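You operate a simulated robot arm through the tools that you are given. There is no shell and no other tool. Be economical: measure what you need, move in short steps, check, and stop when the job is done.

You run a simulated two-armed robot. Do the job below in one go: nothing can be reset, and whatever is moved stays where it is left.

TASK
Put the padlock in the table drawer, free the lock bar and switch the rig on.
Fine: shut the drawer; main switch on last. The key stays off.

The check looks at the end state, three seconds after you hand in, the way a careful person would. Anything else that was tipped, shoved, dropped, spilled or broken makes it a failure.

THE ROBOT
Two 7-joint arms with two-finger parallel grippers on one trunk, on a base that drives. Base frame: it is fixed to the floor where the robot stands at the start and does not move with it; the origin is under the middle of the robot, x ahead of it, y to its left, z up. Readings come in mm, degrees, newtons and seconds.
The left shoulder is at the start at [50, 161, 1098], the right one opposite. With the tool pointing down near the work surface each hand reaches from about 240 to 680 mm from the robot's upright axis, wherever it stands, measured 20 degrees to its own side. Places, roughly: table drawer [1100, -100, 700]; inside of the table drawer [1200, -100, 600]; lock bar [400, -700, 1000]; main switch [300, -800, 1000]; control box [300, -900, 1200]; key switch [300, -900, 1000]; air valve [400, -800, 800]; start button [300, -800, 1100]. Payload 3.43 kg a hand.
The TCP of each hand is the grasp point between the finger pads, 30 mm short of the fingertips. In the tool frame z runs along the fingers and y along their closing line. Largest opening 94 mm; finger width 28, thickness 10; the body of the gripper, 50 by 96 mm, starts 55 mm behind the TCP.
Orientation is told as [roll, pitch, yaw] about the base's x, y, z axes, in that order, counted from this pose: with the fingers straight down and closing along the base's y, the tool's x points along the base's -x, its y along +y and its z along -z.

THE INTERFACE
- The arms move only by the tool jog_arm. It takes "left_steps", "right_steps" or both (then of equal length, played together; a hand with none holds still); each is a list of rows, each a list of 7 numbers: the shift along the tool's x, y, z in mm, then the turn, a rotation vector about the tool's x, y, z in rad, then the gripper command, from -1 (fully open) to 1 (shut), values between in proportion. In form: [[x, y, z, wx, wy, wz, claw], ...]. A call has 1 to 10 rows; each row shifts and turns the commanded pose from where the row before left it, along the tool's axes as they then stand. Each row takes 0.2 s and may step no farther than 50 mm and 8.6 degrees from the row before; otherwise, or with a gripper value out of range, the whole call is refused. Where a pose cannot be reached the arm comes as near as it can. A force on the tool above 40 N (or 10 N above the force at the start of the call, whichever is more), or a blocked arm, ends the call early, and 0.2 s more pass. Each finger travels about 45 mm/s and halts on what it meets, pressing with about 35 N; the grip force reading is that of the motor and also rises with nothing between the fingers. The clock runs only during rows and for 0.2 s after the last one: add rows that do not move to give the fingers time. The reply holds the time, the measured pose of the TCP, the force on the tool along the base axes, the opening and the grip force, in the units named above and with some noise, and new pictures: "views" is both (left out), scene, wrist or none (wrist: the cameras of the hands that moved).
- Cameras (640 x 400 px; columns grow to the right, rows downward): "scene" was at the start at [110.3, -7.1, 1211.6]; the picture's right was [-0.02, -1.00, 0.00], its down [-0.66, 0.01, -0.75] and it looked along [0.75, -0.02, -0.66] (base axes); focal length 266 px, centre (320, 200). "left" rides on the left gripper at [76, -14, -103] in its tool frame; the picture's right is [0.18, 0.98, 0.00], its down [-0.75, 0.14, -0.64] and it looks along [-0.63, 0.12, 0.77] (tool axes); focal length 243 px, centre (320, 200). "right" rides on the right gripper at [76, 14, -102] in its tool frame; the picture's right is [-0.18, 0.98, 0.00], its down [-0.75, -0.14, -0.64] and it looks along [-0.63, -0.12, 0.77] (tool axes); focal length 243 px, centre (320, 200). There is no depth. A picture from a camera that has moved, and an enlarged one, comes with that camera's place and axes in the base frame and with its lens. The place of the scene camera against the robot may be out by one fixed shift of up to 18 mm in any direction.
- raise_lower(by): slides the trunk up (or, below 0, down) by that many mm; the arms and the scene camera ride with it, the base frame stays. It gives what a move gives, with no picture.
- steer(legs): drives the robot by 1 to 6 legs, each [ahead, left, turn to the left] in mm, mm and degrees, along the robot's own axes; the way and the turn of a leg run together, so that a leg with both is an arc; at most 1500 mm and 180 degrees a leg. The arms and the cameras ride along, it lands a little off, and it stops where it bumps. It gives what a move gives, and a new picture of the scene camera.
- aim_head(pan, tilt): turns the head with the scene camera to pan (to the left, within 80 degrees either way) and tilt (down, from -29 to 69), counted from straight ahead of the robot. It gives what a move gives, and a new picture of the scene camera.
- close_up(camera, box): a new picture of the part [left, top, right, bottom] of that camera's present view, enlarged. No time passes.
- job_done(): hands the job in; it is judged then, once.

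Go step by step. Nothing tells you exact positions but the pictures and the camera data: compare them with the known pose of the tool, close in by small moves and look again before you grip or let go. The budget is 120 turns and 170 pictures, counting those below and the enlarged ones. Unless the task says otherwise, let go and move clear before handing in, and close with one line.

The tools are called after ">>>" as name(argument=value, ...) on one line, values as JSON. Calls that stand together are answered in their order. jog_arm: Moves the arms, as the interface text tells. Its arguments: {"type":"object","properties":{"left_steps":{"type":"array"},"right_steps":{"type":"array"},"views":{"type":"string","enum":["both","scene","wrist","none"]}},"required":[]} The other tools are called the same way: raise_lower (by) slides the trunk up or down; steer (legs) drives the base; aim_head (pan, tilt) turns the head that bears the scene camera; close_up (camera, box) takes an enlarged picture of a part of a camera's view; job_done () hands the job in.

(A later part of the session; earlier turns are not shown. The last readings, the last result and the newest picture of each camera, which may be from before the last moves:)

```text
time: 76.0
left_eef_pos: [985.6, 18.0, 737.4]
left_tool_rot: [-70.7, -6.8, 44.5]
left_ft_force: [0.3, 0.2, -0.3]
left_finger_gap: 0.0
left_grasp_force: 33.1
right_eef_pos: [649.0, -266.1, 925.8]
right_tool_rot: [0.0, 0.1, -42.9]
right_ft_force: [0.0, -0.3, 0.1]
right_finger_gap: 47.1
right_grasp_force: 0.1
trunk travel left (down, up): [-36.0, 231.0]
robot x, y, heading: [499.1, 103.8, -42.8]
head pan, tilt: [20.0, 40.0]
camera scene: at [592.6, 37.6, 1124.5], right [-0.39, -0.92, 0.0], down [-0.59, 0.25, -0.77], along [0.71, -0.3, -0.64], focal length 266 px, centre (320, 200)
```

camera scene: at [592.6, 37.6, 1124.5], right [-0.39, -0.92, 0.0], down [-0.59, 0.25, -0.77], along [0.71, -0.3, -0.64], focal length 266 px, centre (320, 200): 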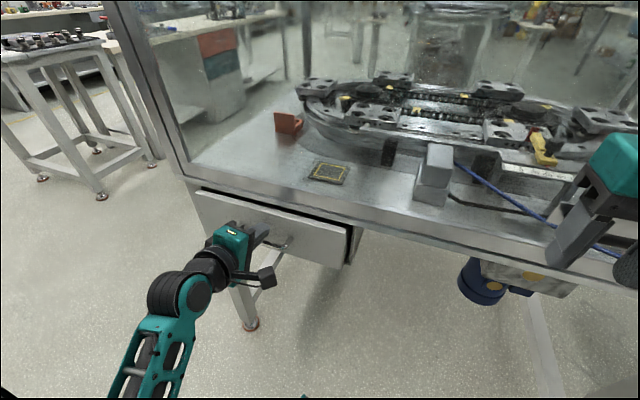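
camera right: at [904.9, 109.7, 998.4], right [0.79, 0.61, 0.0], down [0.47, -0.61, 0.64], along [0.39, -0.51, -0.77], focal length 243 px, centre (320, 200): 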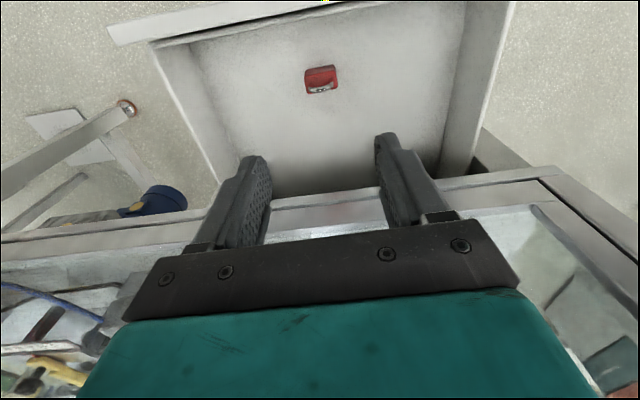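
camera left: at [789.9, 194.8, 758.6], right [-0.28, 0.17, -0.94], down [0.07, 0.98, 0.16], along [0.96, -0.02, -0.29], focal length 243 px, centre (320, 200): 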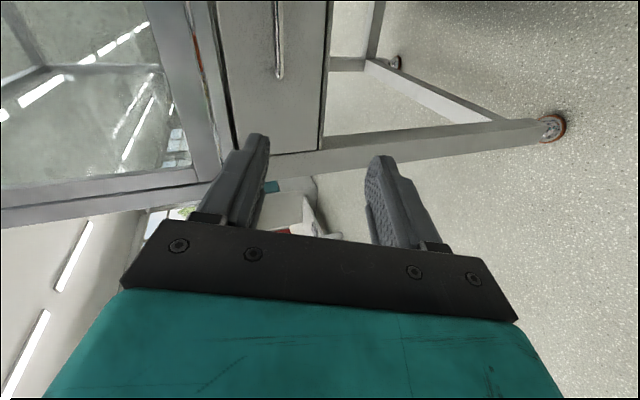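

Nearly shut; about 40 mm remain.

>>> steer(legs=[[32, 0, 0]])

>>> close_up(camera="scene", box=[160, 150, 400, 300])

```text
time: 77.0
left_eef_pos: [1007.9, -5.6, 737.6]
left_tool_rot: [-70.4, -6.8, 44.3]
left_ft_force: [-0.1, 0.2, 0.3]
left_finger_gap: 0.0
left_grasp_force: 33.4
right_eef_pos: [674.3, -288.6, 926.7]
right_tool_rot: [0.1, 0.1, -42.8]
right_ft_force: [-0.5, 0.3, -0.3]
right_finger_gap: 47.0
right_grasp_force: 0.1
trunk travel left (down, up): [-36.0, 231.0]
robot x, y, heading: [520.1, 79.9, -43.0]
head pan, tilt: [20.0, 40.0]
stopped in leg 1: the force on the tool passed its limit (the readings are from after the stop); the commanded pose is now the measured one
camera scene: at [616.8, 15.1, 1124.5], right [-0.39, -0.92, 0.0], down [-0.59, 0.25, -0.77], along [0.71, -0.3, -0.64], focal length 266 px, centre (320, 200)
```

scene: 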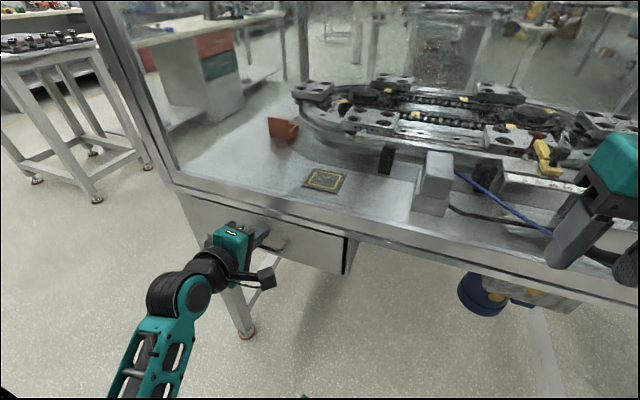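

```text
2.67 times, centred on (280, 225) of scene
camera zoom: at [616.8, 15.1, 1124.5], right [-0.39, -0.92, 0.0], down [-0.59, 0.25, -0.77], along [0.71, -0.3, -0.64], focal length 710 px, centre (427, 133)
```

zoom: 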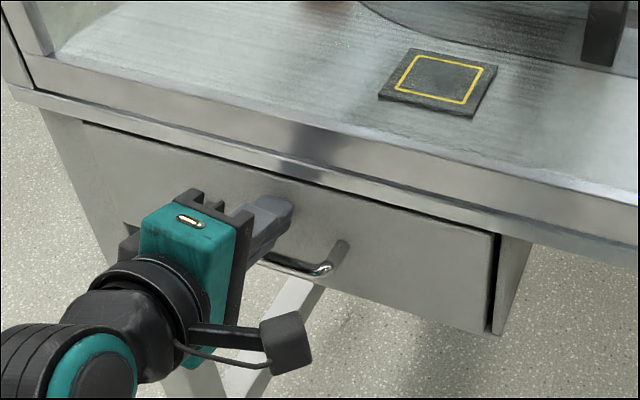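

The drive stopped on force: the drawer hit its end. I back off and check it looks as at the start.

>>> steer(legs=[[-140, 0, 0]])

>>> close_up(camera="scene", box=[200, 120, 440, 270])

>>> close_up(camera="left", box=[120, 0, 520, 250])

```text
time: 78.3
left_eef_pos: [903.2, 89.6, 737.2]
left_tool_rot: [-70.4, -6.7, 44.2]
left_ft_force: [-0.2, 0.6, 0.4]
left_finger_gap: 0.0
left_grasp_force: 32.9
right_eef_pos: [570.0, -194.0, 925.9]
right_tool_rot: [0.1, 0.0, -43.2]
right_ft_force: [-0.3, 0.1, 0.1]
right_finger_gap: 46.9
right_grasp_force: 0.0
trunk travel left (down, up): [-36.0, 231.0]
robot x, y, heading: [420.2, 177.0, -43.1]
head pan, tilt: [20.0, 40.0]
camera scene: at [513.1, 111.0, 1124.5], right [-0.39, -0.92, 0.0], down [-0.59, 0.25, -0.77], along [0.7, -0.3, -0.64], focal length 266 px, centre (320, 200)
```

scene: 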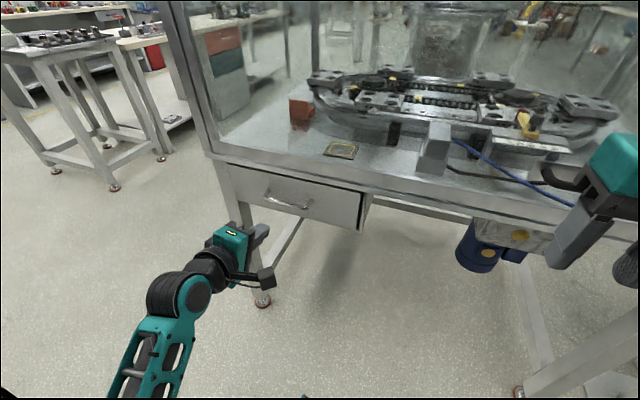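

```text
2.67 times, centred on (320, 195) of scene
camera zoom: at [513.1, 111.0, 1124.5], right [-0.39, -0.92, 0.0], down [-0.59, 0.25, -0.77], along [0.7, -0.3, -0.64], focal length 710 px, centre (320, 213)
```

zoom: 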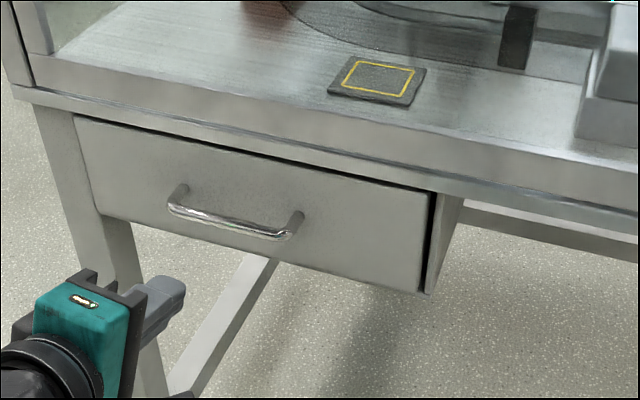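

```text
1.60 times, centred on (320, 125) of left
camera zoom: at [781.5, 99.5, 775.0], right [-0.28, 0.19, -0.94], down [0.08, 0.98, 0.17], along [0.96, -0.02, -0.29], focal length 388 px, centre (320, 320)
```

zoom: 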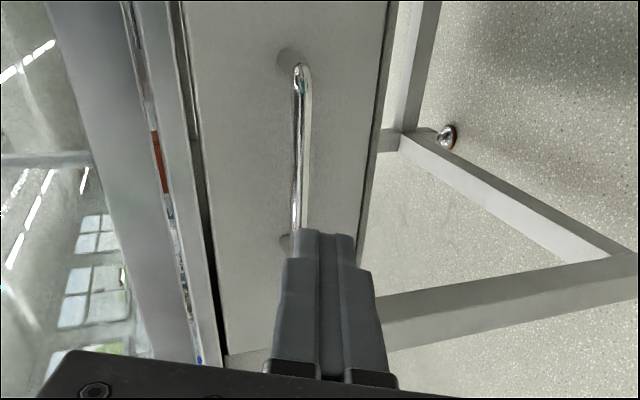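

The drawer is shut, just as at the start. Now I go to the control box: back off and strafe right about 960 mm so the left hand faces the lock bar.

>>> steer(legs=[[-70, 0, 0], [0, -950, 0]])

>>> aim_head(pan=25, tilt=15)

>>> close_up(camera="left", box=[0, 0, 640, 400])

```text
time: 84.0
left_eef_pos: [185.6, -575.8, 736.7]
left_tool_rot: [-70.4, -6.7, 43.8]
left_ft_force: [0.1, -0.3, 0.8]
left_finger_gap: 0.1
left_grasp_force: 33.1
right_eef_pos: [-151.5, -857.2, 926.2]
right_tool_rot: [0.0, 0.0, -43.3]
right_ft_force: [0.4, 0.2, 0.3]
right_finger_gap: 47.1
right_grasp_force: 0.1
trunk travel left (down, up): [-36.0, 231.0]
robot x, y, heading: [-300.8, -487.1, -43.4]
head pan, tilt: [20.0, 40.0]
camera scene: at [-206.7, -553.3, 1124.5], right [-0.4, -0.92, 0.0], down [-0.59, 0.25, -0.77], along [0.7, -0.3, -0.64], focal length 266 px, centre (320, 200)
```

scene: 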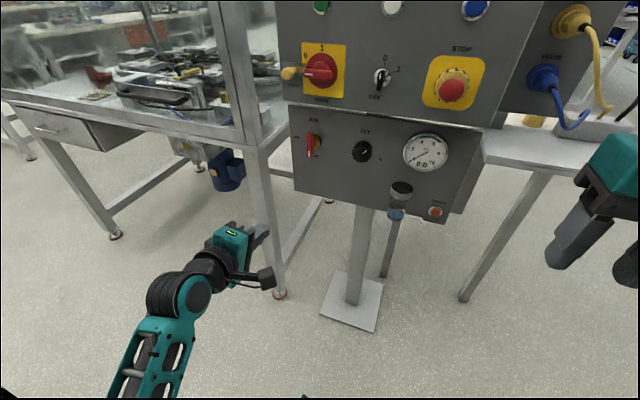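

```text
time: 84.9
left_eef_pos: [184.4, -575.7, 737.2]
left_tool_rot: [-70.4, -6.7, 43.9]
left_ft_force: [0.0, -0.5, -0.2]
left_finger_gap: 0.1
left_grasp_force: 32.3
right_eef_pos: [-152.3, -857.7, 926.0]
right_tool_rot: [0.0, -0.1, -43.3]
right_ft_force: [0.8, 0.6, -0.7]
right_finger_gap: 47.4
right_grasp_force: 0.0
trunk travel left (down, up): [-36.0, 231.0]
robot x, y, heading: [-303.1, -489.0, -43.1]
head pan, tilt: [25.0, 15.0]
camera scene: at [-196.1, -549.0, 1164.0], right [-0.31, -0.95, 0.0], down [-0.25, 0.08, -0.97], along [0.92, -0.3, -0.26], focal length 266 px, centre (320, 200)
```

scene: 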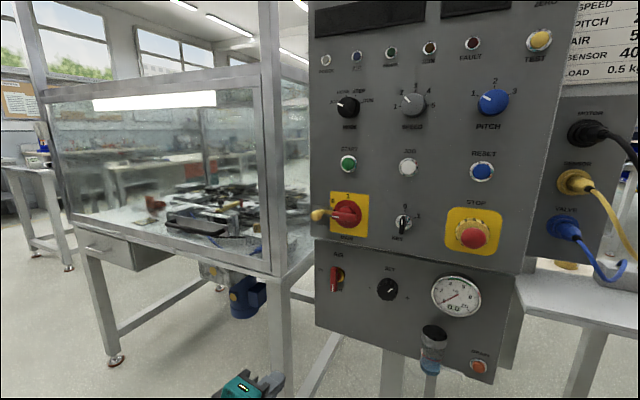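

```text
1.00 times, centred on (320, 200) of left
camera zoom: at [61.6, -565.5, 775.0], right [-0.28, 0.19, -0.94], down [0.08, 0.98, 0.17], along [0.96, -0.03, -0.29], focal length 243 px, centre (320, 200)
```

zoom: 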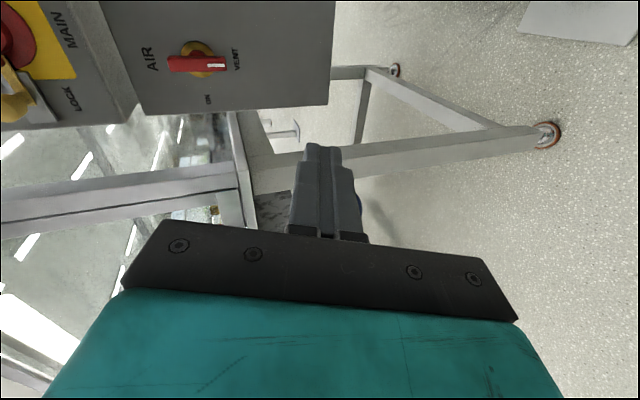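

The panel is right ahead; AIR valve and key stay untouched. I zoom on the lock bar and main switch.

>>> close_up(camera="scene", box=[296, 180, 392, 240])

>>> close_up(camera="left", box=[0, 0, 160, 100])

```text
6.67 times, centred on (344, 210) of scene
camera zoom: at [-196.1, -549.0, 1164.0], right [-0.31, -0.95, 0.0], down [-0.25, 0.08, -0.97], along [0.92, -0.3, -0.26], focal length 1775 px, centre (160, 133)
```

zoom: 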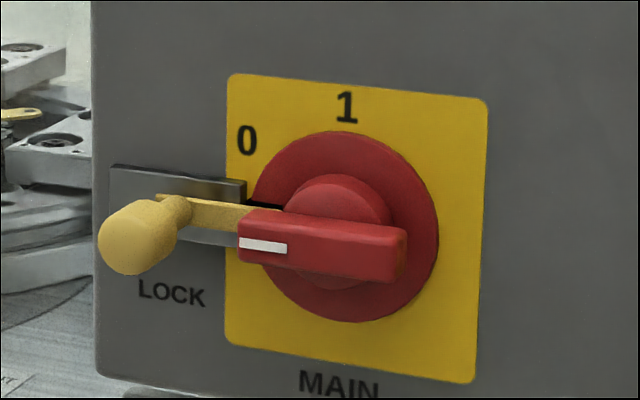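

```text
4.00 times, centred on (80, 50) of left
camera zoom: at [61.6, -565.5, 775.0], right [-0.28, 0.19, -0.94], down [0.08, 0.98, 0.17], along [0.96, -0.03, -0.29], focal length 970 px, centre (1280, 800)
```

zoom: 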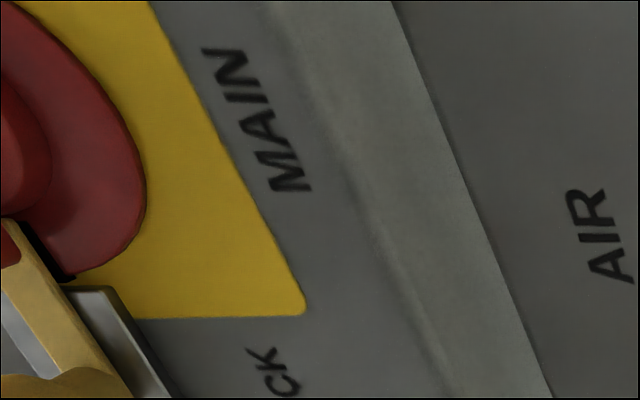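

Lock-bar knob ≈ (358,-714,975), main handle centre ≈ (331,-768,976); the knob slides left to free the handle. I raise trunk and left hand to that height and level the fingers.

>>> raise_lower(by=100)

>>> jog_arm(left_steps=[[0, -42, -15, 0, 0, 0, 1], [0, -42, -15, 0, 0, 0, 1], [0, -42, -15, 0, 0, 0, 1], [0, 0, 0, 0.115, 0, 0, 0.5], [0, 0, 0, 0.115, 0, 0, 0], [0, 0, 0, 0.115, 0, 0, -0.2], [0, 0, 0, 0, 0, -0.05, -0.2], [0, 0, 0, 0, 0, -0.05, -0.2], [0, 0, 0, 0, 0, 0, -0.2]], views="both")

```text
time: 86.2
left_eef_pos: [184.2, -576.1, 836.0]
left_tool_rot: [-70.4, -6.9, 44.0]
left_ft_force: [-0.2, 0.2, 0.2]
left_finger_gap: 0.0
left_grasp_force: 33.1
right_eef_pos: [-151.9, -856.1, 1025.4]
right_tool_rot: [0.0, -0.1, -43.3]
right_ft_force: [-0.4, 0.0, 0.2]
right_finger_gap: 47.1
right_grasp_force: 0.1
trunk travel left (down, up): [-136.0, 131.0]
robot x, y, heading: [-303.1, -486.8, -43.2]
head pan, tilt: [25.0, 15.0]
```

```text
time: 88.2
left_eef_pos: [194.4, -596.1, 967.4]
left_tool_rot: [-90.4, -6.5, 42.6]
left_ft_force: [-0.4, 0.0, 0.1]
left_finger_gap: 56.4
left_grasp_force: 0.1
left hand out of reach, approached as far as the arm can: row 3
right_eef_pos: [-152.4, -857.9, 1026.2]
right_tool_rot: [0.0, 0.0, -43.3]
right_ft_force: [0.7, -0.5, 0.1]
right_finger_gap: 47.0
right_grasp_force: 0.1
trunk travel left (down, up): [-136.0, 131.0]
robot x, y, heading: [-301.3, -487.6, -43.2]
head pan, tilt: [25.0, 15.0]
camera scene: at [-196.1, -548.9, 1264.1], right [-0.31, -0.95, 0.0], down [-0.25, 0.08, -0.97], along [0.92, -0.3, -0.26], focal length 266 px, centre (320, 200)
camera left: at [68.2, -572.2, 972.9], right [-0.05, -0.05, -1.0], down [0.13, 0.99, -0.06], along [0.99, -0.13, -0.04], focal length 243 px, centre (320, 200)
```

scene: 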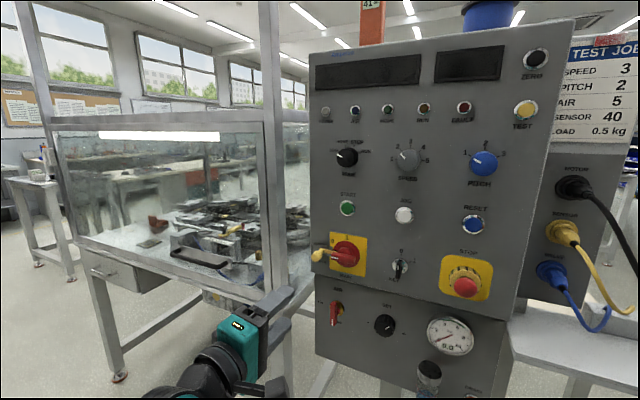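
left: 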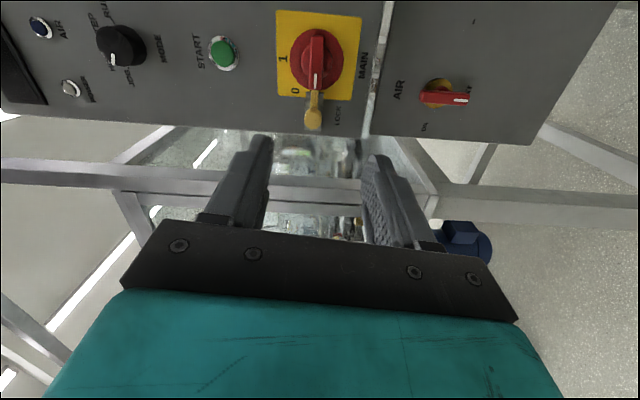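

Wrist view confirms the knob at (358,-714,976). I raise 8 mm, strafe left 28 and drive 110 ahead, then check.

>>> raise_lower(by=8)

>>> steer(legs=[[0, 28, 0], [110, 0, 0]])

>>> close_up(camera="left", box=[160, 0, 480, 200])

```text
time: 88.8
left_eef_pos: [194.4, -595.7, 975.6]
left_tool_rot: [-90.3, -6.5, 42.7]
left_ft_force: [-0.2, -1.0, -0.4]
left_finger_gap: 56.5
left_grasp_force: 0.0
right_eef_pos: [-150.9, -857.3, 1033.3]
right_tool_rot: [-0.1, 0.0, -43.3]
right_ft_force: [-1.4, 0.0, -0.3]
right_finger_gap: 46.8
right_grasp_force: 0.1
trunk travel left (down, up): [-144.0, 123.0]
robot x, y, heading: [-300.5, -486.8, -43.3]
head pan, tilt: [25.0, 15.0]
```

```text
time: 90.4
left_eef_pos: [291.9, -651.9, 974.3]
left_tool_rot: [-90.1, -6.4, 42.6]
left_ft_force: [0.3, -0.4, 1.1]
left_finger_gap: 56.5
left_grasp_force: 0.0
right_eef_pos: [-53.4, -913.1, 1033.2]
right_tool_rot: [0.0, 0.0, -43.4]
right_ft_force: [0.2, -0.3, 0.4]
right_finger_gap: 47.1
right_grasp_force: 0.0
trunk travel left (down, up): [-144.0, 123.0]
robot x, y, heading: [-198.2, -540.0, -43.1]
head pan, tilt: [25.0, 15.0]
camera scene: at [-97.6, -604.3, 1272.0], right [-0.31, -0.95, 0.0], down [-0.25, 0.08, -0.97], along [0.92, -0.3, -0.26], focal length 266 px, centre (320, 200)
```

scene: 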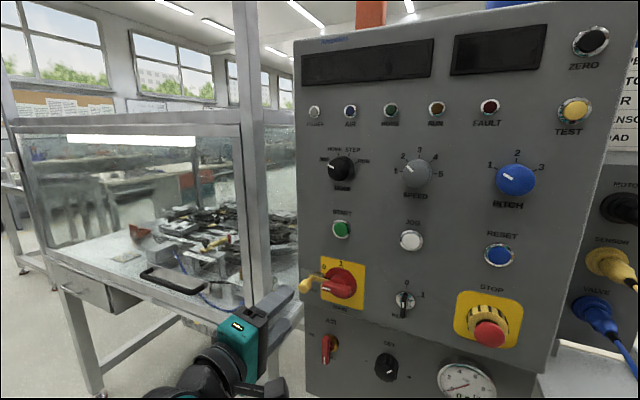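

```text
2.00 times, centred on (320, 100) of left
camera zoom: at [166.1, -627.3, 980.0], right [-0.05, -0.05, -1.0], down [0.13, 0.99, -0.06], along [0.99, -0.13, -0.04], focal length 485 px, centre (320, 400)
```

zoom: 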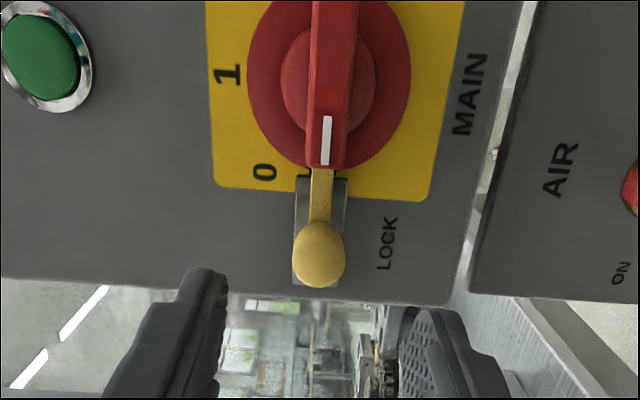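

Well aligned. Drive 62 mm more so the tips pass the knob.

>>> steer(legs=[[62, 0, 0]])

>>> close_up(camera="left", box=[160, 0, 480, 200])

>>> close_up(camera="scene", box=[200, 220, 392, 340])

```text
time: 91.4
left_eef_pos: [337.7, -693.9, 975.4]
left_tool_rot: [-90.3, -6.6, 42.5]
left_ft_force: [0.4, 0.6, 0.6]
left_finger_gap: 56.3
left_grasp_force: 0.0
right_eef_pos: [-6.9, -954.8, 1032.8]
right_tool_rot: [0.0, 0.0, -43.3]
right_ft_force: [0.1, -0.1, -1.3]
right_finger_gap: 47.0
right_grasp_force: 0.1
trunk travel left (down, up): [-144.0, 123.0]
robot x, y, heading: [-158.0, -583.6, -43.3]
head pan, tilt: [25.0, 15.0]
camera scene: at [-52.3, -646.9, 1272.0], right [-0.31, -0.95, 0.0], down [-0.25, 0.08, -0.97], along [0.92, -0.3, -0.26], focal length 266 px, centre (320, 200)
```

scene: 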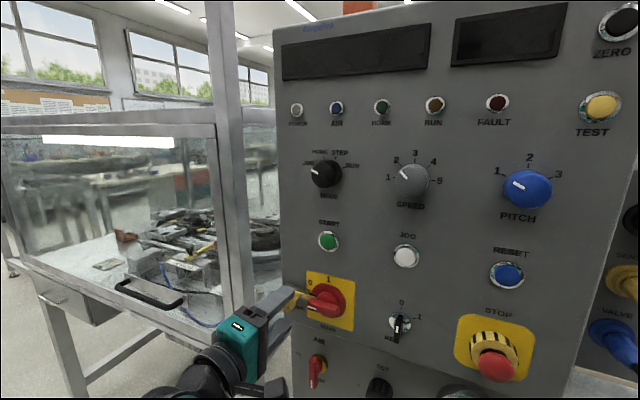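

```text
2.00 times, centred on (320, 100) of left
camera zoom: at [211.4, -669.8, 979.9], right [-0.05, -0.05, -1.0], down [0.13, 0.99, -0.06], along [0.99, -0.13, -0.04], focal length 485 px, centre (320, 400)
```

zoom: 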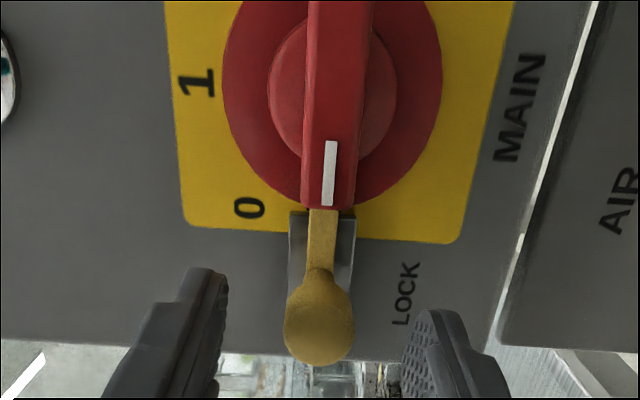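

```text
3.33 times, centred on (296, 280) of scene
camera zoom: at [-52.3, -646.9, 1272.0], right [-0.31, -0.95, 0.0], down [-0.25, 0.08, -0.97], along [0.92, -0.3, -0.26], focal length 888 px, centre (400, -67)
```

zoom: 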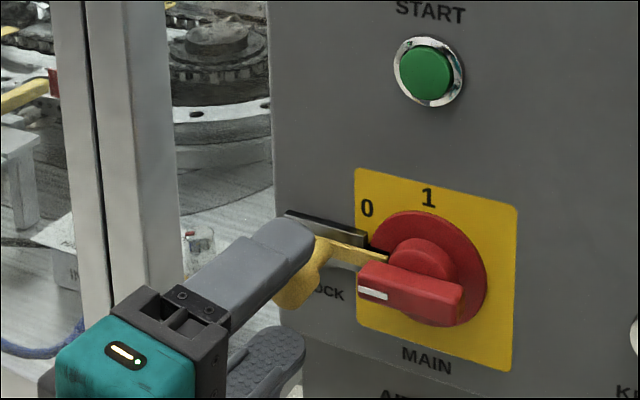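

Ball between the fingers, tips just past its centre. Advance 10 mm with the arm and close.

>>> jog_arm(left_steps=[[0, 0, 6, 0, 0, 0, -0.2], [0, 0, 5, 0, 0, 0, -0.2], [0, 0, 0, 0, 0, 0, 0.3], [0, 0, 0, 0, 0, 0, 1], [0, 0, 0, 0, 0, 0, 1], [0, 0, 0, 0, 0, 0, 1]], views="none")

>>> close_up(camera="left", box=[160, 0, 480, 200])

```text
time: 92.8
left_eef_pos: [345.2, -699.9, 975.6]
left_tool_rot: [-90.1, -6.7, 42.5]
left_ft_force: [-0.3, 0.5, 0.7]
left_finger_gap: 20.3
left_grasp_force: 44.6
right_eef_pos: [-8.1, -954.4, 1033.0]
right_tool_rot: [0.0, 0.1, -43.3]
right_ft_force: [-0.1, -0.5, 0.0]
right_finger_gap: 46.9
right_grasp_force: 0.0
trunk travel left (down, up): [-144.0, 123.0]
robot x, y, heading: [-155.1, -583.7, -43.4]
head pan, tilt: [25.0, 15.0]
```

```text
2.00 times, centred on (320, 100) of left
camera zoom: at [218.3, -676.5, 979.8], right [-0.05, -0.05, -1.0], down [0.13, 0.99, -0.05], along [0.99, -0.13, -0.04], focal length 485 px, centre (320, 400)
```

zoom: 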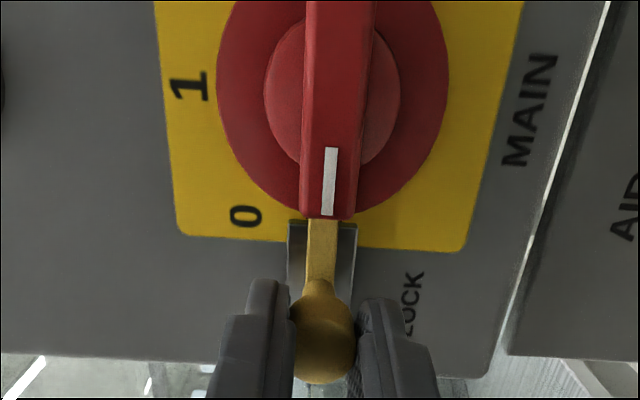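

Knob gripped. Slide it left along the panel in small steps.

>>> jog_arm(left_steps=[[-6, 0.7, -0.2, 0, 0, 0, 1], [-6, 0.7, -0.2, 0, 0, 0, 1], [-6, 0.7, -0.2, 0, 0, 0, 1], [-6, 0.7, -0.2, 0, 0, 0, 1]], views="none")

>>> close_up(camera="left", box=[160, 0, 480, 200])

```text
time: 93.8
left_eef_pos: [357.5, -686.5, 973.9]
left_tool_rot: [-90.0, -6.4, 41.9]
left_ft_force: [-28.2, -7.8, -9.0]
left_finger_gap: 20.4
left_grasp_force: 45.2
right_eef_pos: [-11.1, -955.7, 1034.4]
right_tool_rot: [0.1, 0.0, -43.4]
right_ft_force: [0.6, 0.4, -1.4]
right_finger_gap: 47.1
right_grasp_force: 0.1
trunk travel left (down, up): [-144.0, 123.0]
robot x, y, heading: [-151.8, -586.2, -43.4]
head pan, tilt: [25.0, 15.0]
```

```text
2.00 times, centred on (320, 100) of left
camera zoom: at [231.0, -662.3, 980.6], right [-0.05, -0.05, -1.0], down [0.14, 0.99, -0.06], along [0.99, -0.14, -0.05], focal length 485 px, centre (320, 400)
```

zoom: 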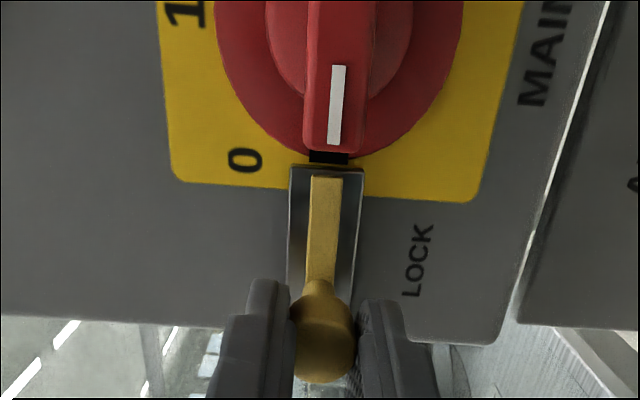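

The bar tip is clear of the handle slot; the force suggests the stop. One more small nudge to be sure it's at its end.

>>> jog_arm(left_steps=[[-3, 0.3, -1, 0, 0, 0, 1], [0, 0, 0, 0, 0, 0, 1]], views="none")

>>> close_up(camera="left", box=[160, 0, 480, 200])

```text
time: 94.3
left_eef_pos: [357.9, -688.8, 974.6]
left_tool_rot: [-89.9, -6.1, 41.2]
left_ft_force: [-12.1, -3.7, 3.5]
left_finger_gap: 20.8
left_grasp_force: 45.0
right_eef_pos: [-10.5, -955.5, 1034.2]
right_tool_rot: [0.0, -0.1, -43.4]
right_ft_force: [0.7, -0.2, -0.4]
right_finger_gap: 46.9
right_grasp_force: 0.1
trunk travel left (down, up): [-144.0, 123.0]
robot x, y, heading: [-159.3, -584.6, -43.5]
head pan, tilt: [25.0, 15.0]
stopped in row 2 (left hand): the force on the tool passed its limit (the readings are from after the stop); the commanded pose is now the measured one
```

```text
2.00 times, centred on (320, 100) of left
camera zoom: at [231.4, -661.0, 981.2], right [-0.06, -0.05, -1.0], down [0.15, 0.99, -0.06], along [0.99, -0.15, -0.05], focal length 485 px, centre (320, 400)
```

zoom: 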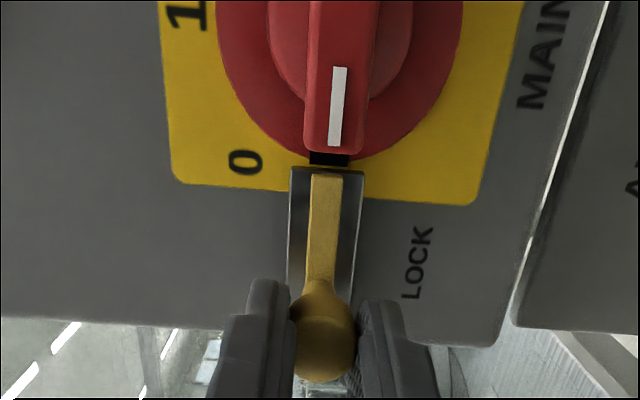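

The bar is at its stop and free. Release the knob and back off 80 mm, then strafe right to the main handle.

>>> jog_arm(left_steps=[[0, 0, 0, 0, 0, 0, 0.2], [0, 0, 0, 0, 0, 0, -0.2], [0, 0, 0, 0, 0, 0, -0.2], [0, 0, 0, 0, 0, 0, -0.2]], views="none")

>>> steer(legs=[[-80, 0, 0], [0, -75, 0]])

>>> jog_arm(left_steps=[[0, 0, 0, 0, -0.07, 0, -0.2], [0, 0, 0, 0, 0, 0, -0.2]], views="wrist")

>>> close_up(camera="left", box=[160, 0, 480, 200])

```text
time: 95.3
left_eef_pos: [360.8, -686.3, 973.7]
left_tool_rot: [-89.8, -6.3, 41.5]
left_ft_force: [0.8, -0.2, -0.3]
left_finger_gap: 56.4
left_grasp_force: 0.1
right_eef_pos: [-8.3, -955.5, 1033.8]
right_tool_rot: [0.1, 0.0, -43.4]
right_ft_force: [-0.2, 0.3, 0.3]
right_finger_gap: 47.2
right_grasp_force: 0.0
trunk travel left (down, up): [-144.0, 123.0]
robot x, y, heading: [-160.7, -587.2, -43.3]
head pan, tilt: [25.0, 15.0]
```

```text
time: 97.0
left_eef_pos: [249.0, -681.7, 973.3]
left_tool_rot: [-89.8, -6.3, 41.9]
left_ft_force: [0.4, -0.1, 0.1]
left_finger_gap: 56.2
left_grasp_force: 0.0
right_eef_pos: [-119.1, -953.2, 1035.1]
right_tool_rot: [0.1, 0.1, -43.0]
right_ft_force: [0.8, -0.5, -0.2]
right_finger_gap: 47.1
right_grasp_force: 0.1
trunk travel left (down, up): [-144.0, 123.0]
robot x, y, heading: [-264.7, -583.6, -42.7]
head pan, tilt: [25.0, 15.0]
camera scene: at [-164.9, -645.3, 1272.1], right [-0.31, -0.95, 0.0], down [-0.25, 0.08, -0.97], along [0.92, -0.3, -0.26], focal length 266 px, centre (320, 200)
```

scene: 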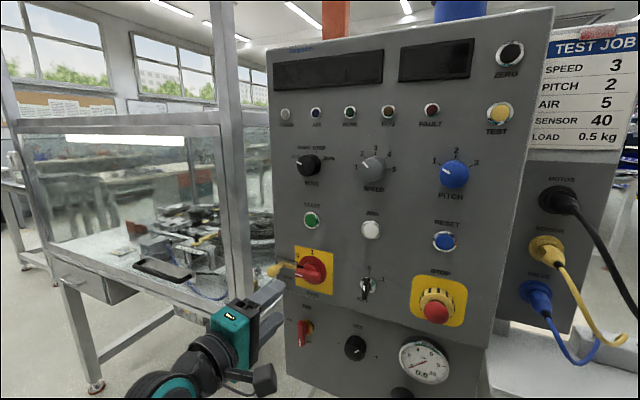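

```text
time: 97.6
left_eef_pos: [249.5, -680.6, 974.4]
left_tool_rot: [-90.2, -6.6, 46.0]
left_ft_force: [-0.1, -0.6, -1.0]
left_finger_gap: 56.4
left_grasp_force: 0.0
right_eef_pos: [-119.3, -952.6, 1033.6]
right_tool_rot: [-0.1, 0.0, -43.0]
right_ft_force: [0.4, 0.5, 0.3]
right_finger_gap: 47.0
right_grasp_force: 0.1
trunk travel left (down, up): [-144.0, 123.0]
robot x, y, heading: [-272.5, -582.3, -42.9]
head pan, tilt: [25.0, 15.0]
camera left: at [121.4, -664.6, 978.7], right [-0.04, -0.05, -1.0], down [0.07, 1.0, -0.05], along [1.0, -0.07, -0.04], focal length 243 px, centre (320, 200)
```

left: 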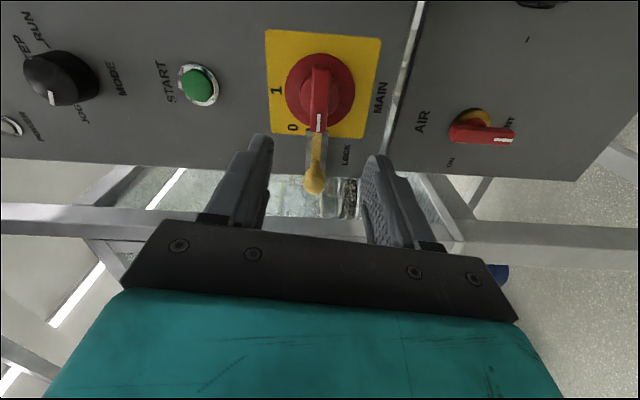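

```text
2.00 times, centred on (320, 100) of left
camera zoom: at [121.4, -664.6, 978.7], right [-0.04, -0.05, -1.0], down [0.07, 1.0, -0.05], along [1.0, -0.07, -0.04], focal length 485 px, centre (320, 400)
```

zoom: 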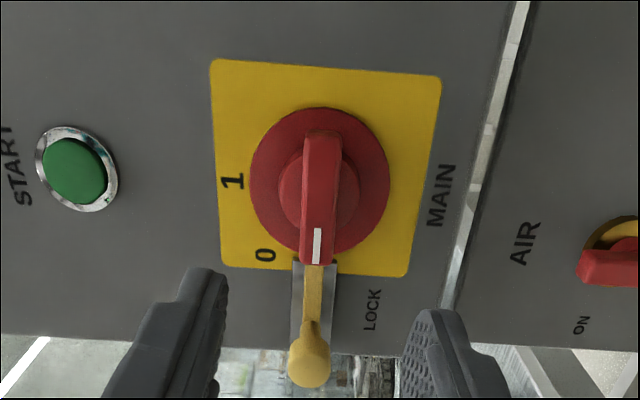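

I check that the bar has stayed out, with closer views.

>>> close_up(camera="left", box=[264, 90, 376, 160])

>>> close_up(camera="scene", box=[255, 235, 351, 295])

```text
5.71 times, centred on (320, 125) of left
camera zoom: at [121.4, -664.6, 978.7], right [-0.04, -0.05, -1.0], down [0.07, 1.0, -0.05], along [1.0, -0.07, -0.04], focal length 1386 px, centre (320, 629)
```

zoom: 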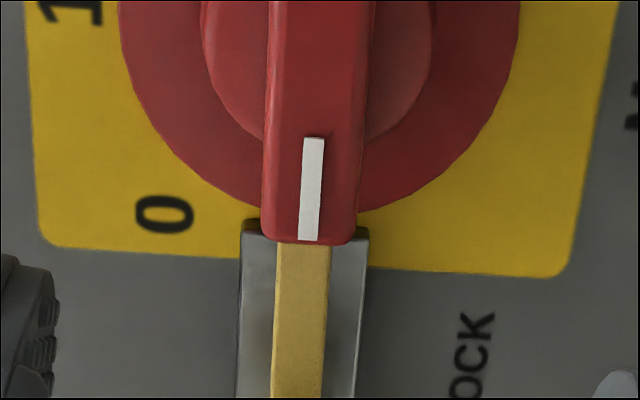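

```text
6.67 times, centred on (303, 265) of scene
camera zoom: at [-164.5, -645.0, 1272.1], right [-0.31, -0.95, 0.0], down [-0.25, 0.08, -0.97], along [0.92, -0.3, -0.26], focal length 1775 px, centre (433, -233)
```

zoom: 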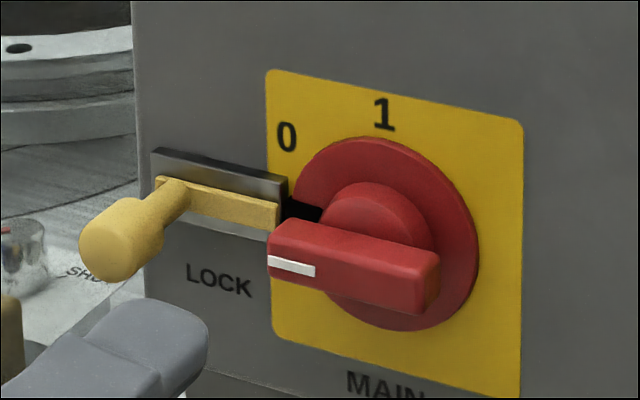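

The bar is fully withdrawn. Main handle centre ≈ (336,-772,974), about 126 mm ahead. I drive 80 mm ahead, 6 right, and check alignment.

>>> steer(legs=[[80, -5, 0]])

>>> close_up(camera="left", box=[160, 0, 480, 200])

>>> close_up(camera="scene", box=[200, 240, 360, 340])

```text
time: 98.7
left_eef_pos: [304.0, -738.9, 973.1]
left_tool_rot: [-90.3, -6.7, 46.0]
left_ft_force: [-0.9, 0.3, 0.2]
left_finger_gap: 56.5
left_grasp_force: 0.0
right_eef_pos: [-63.8, -1011.1, 1033.7]
right_tool_rot: [0.0, 0.0, -43.0]
right_ft_force: [0.6, -0.8, -0.1]
right_finger_gap: 46.9
right_grasp_force: 0.1
trunk travel left (down, up): [-144.0, 123.0]
robot x, y, heading: [-213.1, -641.9, -43.1]
head pan, tilt: [25.0, 15.0]
camera scene: at [-109.7, -702.7, 1272.0], right [-0.31, -0.95, 0.0], down [-0.25, 0.08, -0.97], along [0.92, -0.3, -0.26], focal length 266 px, centre (320, 200)
```

scene: 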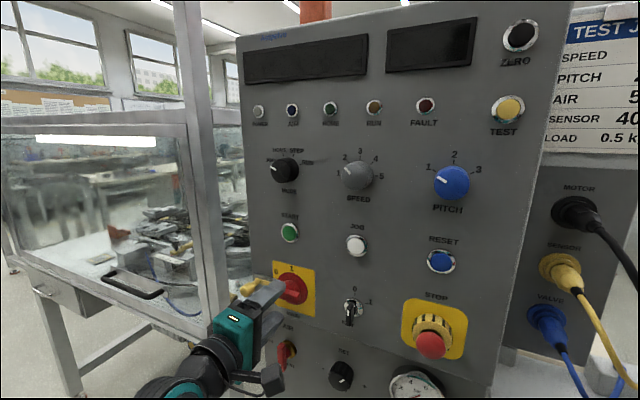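

```text
2.00 times, centred on (320, 100) of left
camera zoom: at [176.3, -721.8, 978.5], right [-0.04, -0.05, -1.0], down [0.07, 1.0, -0.05], along [1.0, -0.07, -0.04], focal length 485 px, centre (320, 400)
```

zoom: 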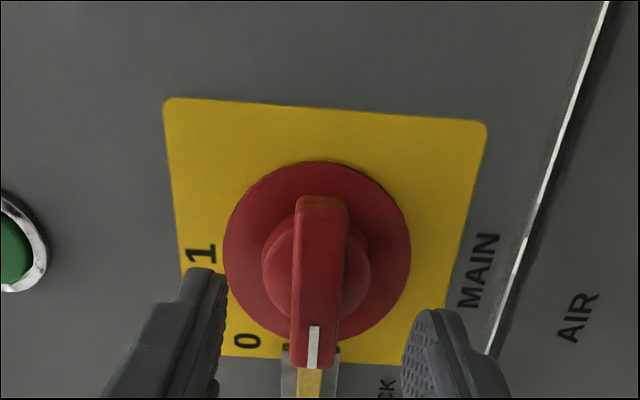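

```text
4.00 times, centred on (280, 290) of scene
camera zoom: at [-109.7, -702.7, 1272.0], right [-0.31, -0.95, 0.0], down [-0.25, 0.08, -0.97], along [0.92, -0.3, -0.26], focal length 1065 px, centre (480, -160)
```

zoom: 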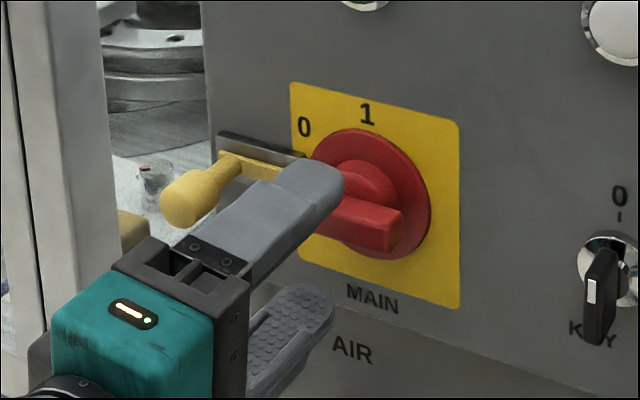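

Handle centred between fingers, 46 mm ahead of the TCP. I advance 31 mm with the arm and close.

>>> jog_arm(left_steps=[[1, 0, 11, 0, 0, 0, -0.2], [0.5, 0, 10, 0, 0, 0, -0.2], [0, 0, 10, 0, 0, 0, -0.2], [0, 0, 0, 0, 0, 0, 0.2], [0, 0, 0, 0, 0, 0, 0.6], [0, 0, 0, 0, 0, 0, 1], [0, 0, 0, 0, 0, 0, 1], [0, 0, 0, 0, 0, 0, 1]], views="none")

>>> close_up(camera="left", box=[160, 0, 480, 200])

```text
time: 100.5
left_eef_pos: [326.6, -761.1, 974.8]
left_tool_rot: [-90.3, -7.3, 46.0]
left_ft_force: [-2.3, -2.4, 8.8]
left_finger_gap: 39.2
left_grasp_force: 44.8
right_eef_pos: [-64.4, -1011.1, 1034.0]
right_tool_rot: [0.1, 0.0, -43.0]
right_ft_force: [-0.2, -0.4, -1.1]
right_finger_gap: 47.1
right_grasp_force: 0.1
trunk travel left (down, up): [-144.0, 123.0]
robot x, y, heading: [-211.9, -637.8, -42.9]
head pan, tilt: [25.0, 15.0]
```

```text
2.00 times, centred on (320, 100) of left
camera zoom: at [198.2, -744.2, 979.0], right [-0.04, -0.05, -1.0], down [0.07, 1.0, -0.05], along [1.0, -0.07, -0.03], focal length 485 px, centre (320, 400)
```

zoom: 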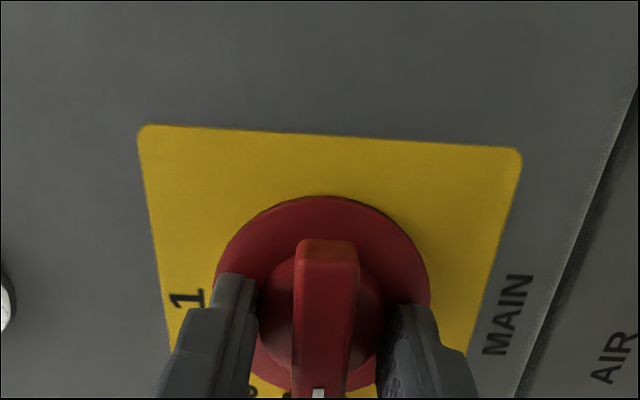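

The fingers closed on the round hub (39 mm), too deep. I open, retreat 9 mm and close on the handle alone.

>>> jog_arm(left_steps=[[0, 0, 0, 0, 0, 0, 0], [0, 0, 0, 0, 0, 0, -0.2], [0, 0, -9, 0, 0, 0, -0.2], [0, 0, 0, 0, 0, 0, 0.2], [0, 0, 0, 0, 0, 0, 0.6], [0, 0, 0, 0, 0, 0, 1], [0, 0, 0, 0, 0, 0, 1], [0, 0, 0, 0, 0, 0, 1]], views="none")

>>> close_up(camera="left", box=[160, 0, 480, 200])

```text
time: 102.3
left_eef_pos: [322.4, -753.7, 973.9]
left_tool_rot: [-90.5, -7.4, 46.1]
left_ft_force: [11.5, 0.9, 4.3]
left_finger_gap: 39.4
left_grasp_force: 45.1
right_eef_pos: [-63.1, -1010.5, 1033.8]
right_tool_rot: [0.1, 0.1, -42.9]
right_ft_force: [0.2, 0.6, -0.1]
right_finger_gap: 46.8
right_grasp_force: 0.0
trunk travel left (down, up): [-144.0, 123.0]
robot x, y, heading: [-213.7, -642.2, -43.0]
head pan, tilt: [25.0, 15.0]
```

```text
2.00 times, centred on (320, 100) of left
camera zoom: at [193.9, -737.5, 978.9], right [-0.03, -0.05, -1.0], down [0.07, 1.0, -0.05], along [1.0, -0.07, -0.03], focal length 485 px, centre (320, 400)
```

zoom: 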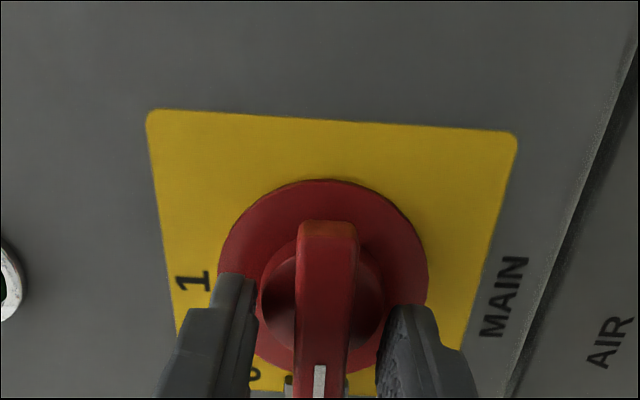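

>>> jog_arm(left_steps=[[0, 0, 0, 0, 0, 0, 0], [0, 0, 0, 0, 0, 0, -0.2], [0, 0, -7, 0, 0, 0, -0.2], [0, 0, 0, 0, 0, 0, 0.2], [0, 0, 0, 0, 0, 0, 0.6], [0, 0, 0, 0, 0, 0, 1], [0, 0, 0, 0, 0, 0, 1], [0, 0, 0, 0, 0, 0, 1]], views="none")

>>> close_up(camera="left", box=[160, 0, 480, 200])

>>> close_up(camera="scene", box=[200, 240, 360, 340])

```text
time: 104.1
left_eef_pos: [317.0, -749.5, 975.2]
left_tool_rot: [-90.3, -7.4, 46.2]
left_ft_force: [6.9, 1.0, 2.2]
left_finger_gap: 15.8
left_grasp_force: 44.9
right_eef_pos: [-63.3, -1009.5, 1033.6]
right_tool_rot: [0.1, 0.0, -43.1]
right_ft_force: [-0.1, -0.6, 0.0]
right_finger_gap: 47.1
right_grasp_force: 0.1
trunk travel left (down, up): [-144.0, 123.0]
robot x, y, heading: [-218.5, -640.4, -42.9]
head pan, tilt: [25.0, 15.0]
```

```text
2.00 times, centred on (320, 100) of left
camera zoom: at [188.4, -732.4, 978.9], right [-0.03, -0.04, -1.0], down [0.07, 1.0, -0.05], along [1.0, -0.07, -0.03], focal length 485 px, centre (320, 400)
```

zoom: 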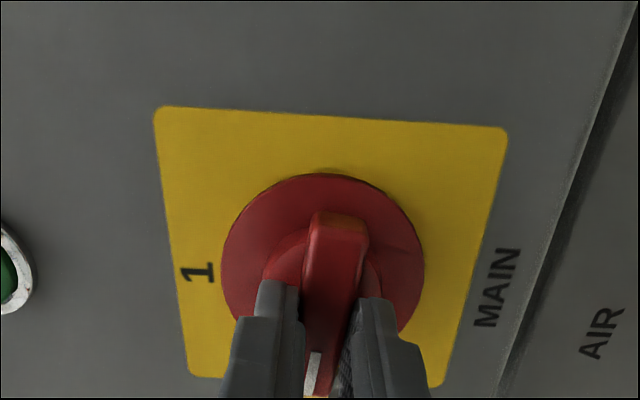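

```text
4.00 times, centred on (280, 290) of scene
camera zoom: at [-109.4, -702.3, 1272.1], right [-0.31, -0.95, 0.0], down [-0.25, 0.08, -0.97], along [0.92, -0.3, -0.26], focal length 1065 px, centre (480, -160)
```

zoom: 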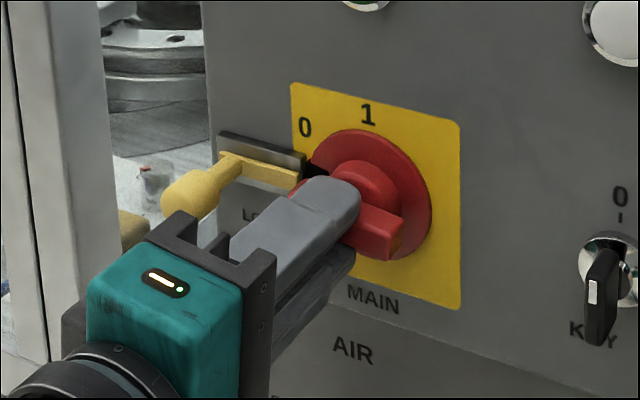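

Now the handle itself is gripped (15.8 mm). I turn clockwise about the tool axis, in stages.

>>> jog_arm(left_steps=[[0, 0, 0, 0, 0, 0.12, 1], [0, 0, 0, 0, 0, 0.12, 1], [0, 0, 0, 0, 0, 0.12, 1], [0, 0, 0, 0, 0, 0.12, 1], [0, 0, 0, 0, 0, 0.12, 1]], views="none")

>>> close_up(camera="scene", box=[200, 240, 360, 340])

```text
time: 105.1
left_eef_pos: [316.1, -749.8, 975.7]
left_tool_rot: [-91.0, -34.0, 46.6]
left_ft_force: [7.5, -3.6, 2.9]
left_finger_gap: 16.3
left_grasp_force: 44.8
right_eef_pos: [-62.4, -1011.2, 1033.8]
right_tool_rot: [-0.1, 0.0, -43.0]
right_ft_force: [0.1, -0.1, -0.3]
right_finger_gap: 47.4
right_grasp_force: 0.1
trunk travel left (down, up): [-144.0, 123.0]
robot x, y, heading: [-212.3, -645.2, -43.0]
head pan, tilt: [25.0, 15.0]
stopped in row 5 (left hand): the force on the tool passed its limit (the readings are from after the stop); the commanded pose is now the measured one
```

```text
4.00 times, centred on (280, 290) of scene
camera zoom: at [-109.2, -703.0, 1271.6], right [-0.31, -0.95, 0.0], down [-0.25, 0.08, -0.97], along [0.92, -0.3, -0.26], focal length 1065 px, centre (480, -160)
```

zoom: 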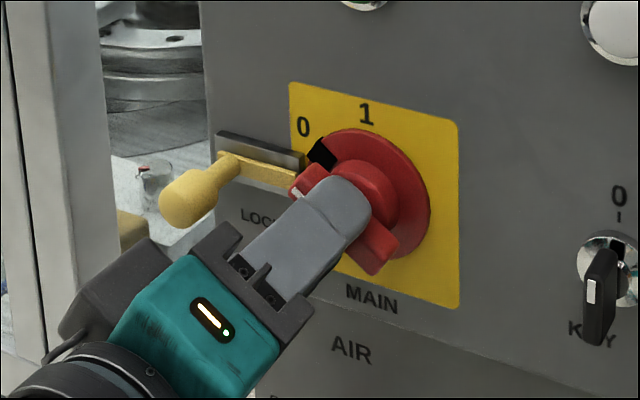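

It is turning (about 27°, slot moving up). Continue in gentle steps.

>>> jog_arm(left_steps=[[0, 0, 0, 0, 0, 0.1, 1], [0, 0, 0, 0, 0, 0.1, 1], [0, 0, 0, 0, 0, 0.1, 1], [0, 0, 0, 0, 0, 0.1, 1]], views="none")

>>> close_up(camera="scene", box=[200, 240, 360, 340])

```text
time: 106.1
left_eef_pos: [314.3, -749.7, 977.0]
left_tool_rot: [-91.7, -57.1, 47.4]
left_ft_force: [7.3, -9.6, 7.1]
left_finger_gap: 15.8
left_grasp_force: 44.9
right_eef_pos: [-64.4, -1011.3, 1035.0]
right_tool_rot: [0.0, -0.1, -43.0]
right_ft_force: [1.1, -0.3, 0.8]
right_finger_gap: 47.1
right_grasp_force: 0.1
trunk travel left (down, up): [-144.0, 123.0]
robot x, y, heading: [-217.2, -641.2, -42.9]
head pan, tilt: [25.0, 15.0]
```

```text
4.00 times, centred on (280, 290) of scene
camera zoom: at [-109.6, -703.6, 1272.0], right [-0.31, -0.95, 0.0], down [-0.25, 0.08, -0.97], along [0.92, -0.3, -0.26], focal length 1065 px, centre (480, -160)
```

zoom: 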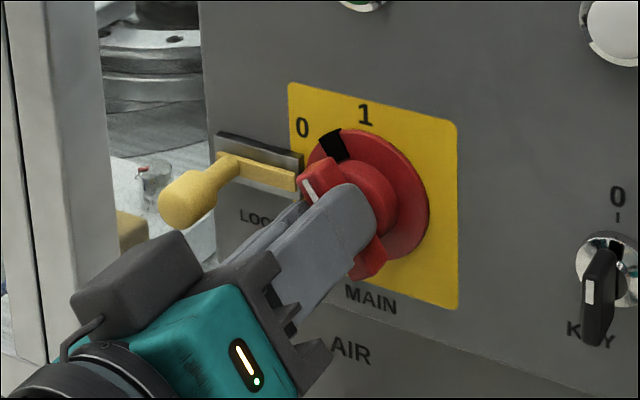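

>>> jog_arm(left_steps=[[0, 0, 0, 0, 0, 0.1, 1], [0, 0, 0, 0, 0, 0.1, 1], [0, 0, 0, 0, 0, 0.1, 1], [0, 0, 0, 0, 0, 0.1, 1], [0, 0, 0, 0, 0, 0.1, 1]], views="none")

>>> close_up(camera="scene", box=[200, 240, 360, 340])

```text
time: 107.3
left_eef_pos: [314.5, -749.7, 977.6]
left_tool_rot: [-102.2, -85.7, 58.0]
left_ft_force: [-0.8, -18.4, 8.8]
left_finger_gap: 15.9
left_grasp_force: 44.8
right_eef_pos: [-63.9, -1012.1, 1032.7]
right_tool_rot: [0.1, 0.0, -43.0]
right_ft_force: [0.4, -0.2, -0.1]
right_finger_gap: 47.1
right_grasp_force: 0.0
trunk travel left (down, up): [-144.0, 123.0]
robot x, y, heading: [-211.5, -642.7, -43.0]
head pan, tilt: [25.0, 15.0]
```

```text
4.00 times, centred on (280, 290) of scene
camera zoom: at [-110.8, -704.5, 1272.1], right [-0.31, -0.95, 0.0], down [-0.25, 0.08, -0.97], along [0.92, -0.3, -0.26], focal length 1065 px, centre (480, -160)
```

zoom: 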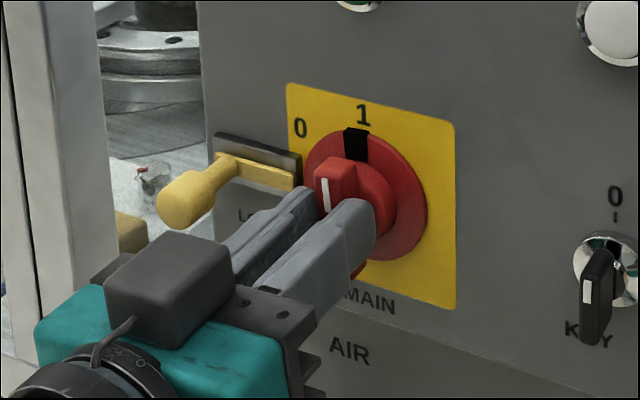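

Almost at 1. A bit further to reach the stop.

>>> jog_arm(left_steps=[[0, 0, 0, 0, 0, 0.06, 1], [0, 0, 0, 0, 0, 0.06, 1], [0, 0, 0, 0, 0, 0.06, 1]], views="none")

>>> close_up(camera="scene", box=[200, 240, 360, 340])

```text
time: 108.1
left_eef_pos: [313.5, -750.7, 977.5]
left_tool_rot: [99.7, -84.1, -143.7]
left_ft_force: [-10.1, -16.8, 7.8]
left_finger_gap: 18.0
left_grasp_force: 45.0
right_eef_pos: [-65.5, -1012.3, 1032.7]
right_tool_rot: [0.2, 0.0, -43.0]
right_ft_force: [0.3, -0.3, 0.4]
right_finger_gap: 47.1
right_grasp_force: 0.0
trunk travel left (down, up): [-144.0, 123.0]
robot x, y, heading: [-216.1, -637.3, -42.8]
head pan, tilt: [25.0, 15.0]
```

```text
4.00 times, centred on (280, 290) of scene
camera zoom: at [-111.5, -703.9, 1272.2], right [-0.31, -0.95, 0.0], down [-0.24, 0.08, -0.97], along [0.92, -0.3, -0.26], focal length 1065 px, centre (480, -160)
```

zoom: 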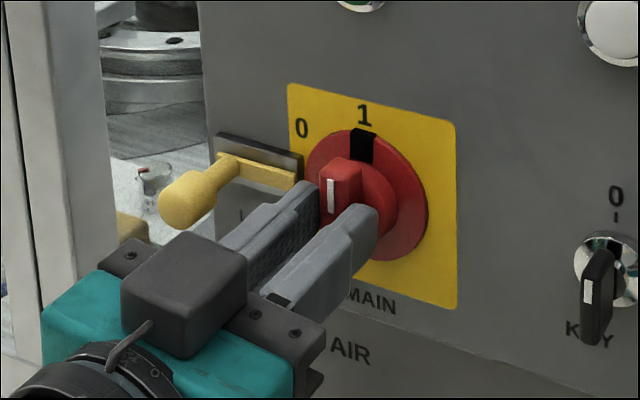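

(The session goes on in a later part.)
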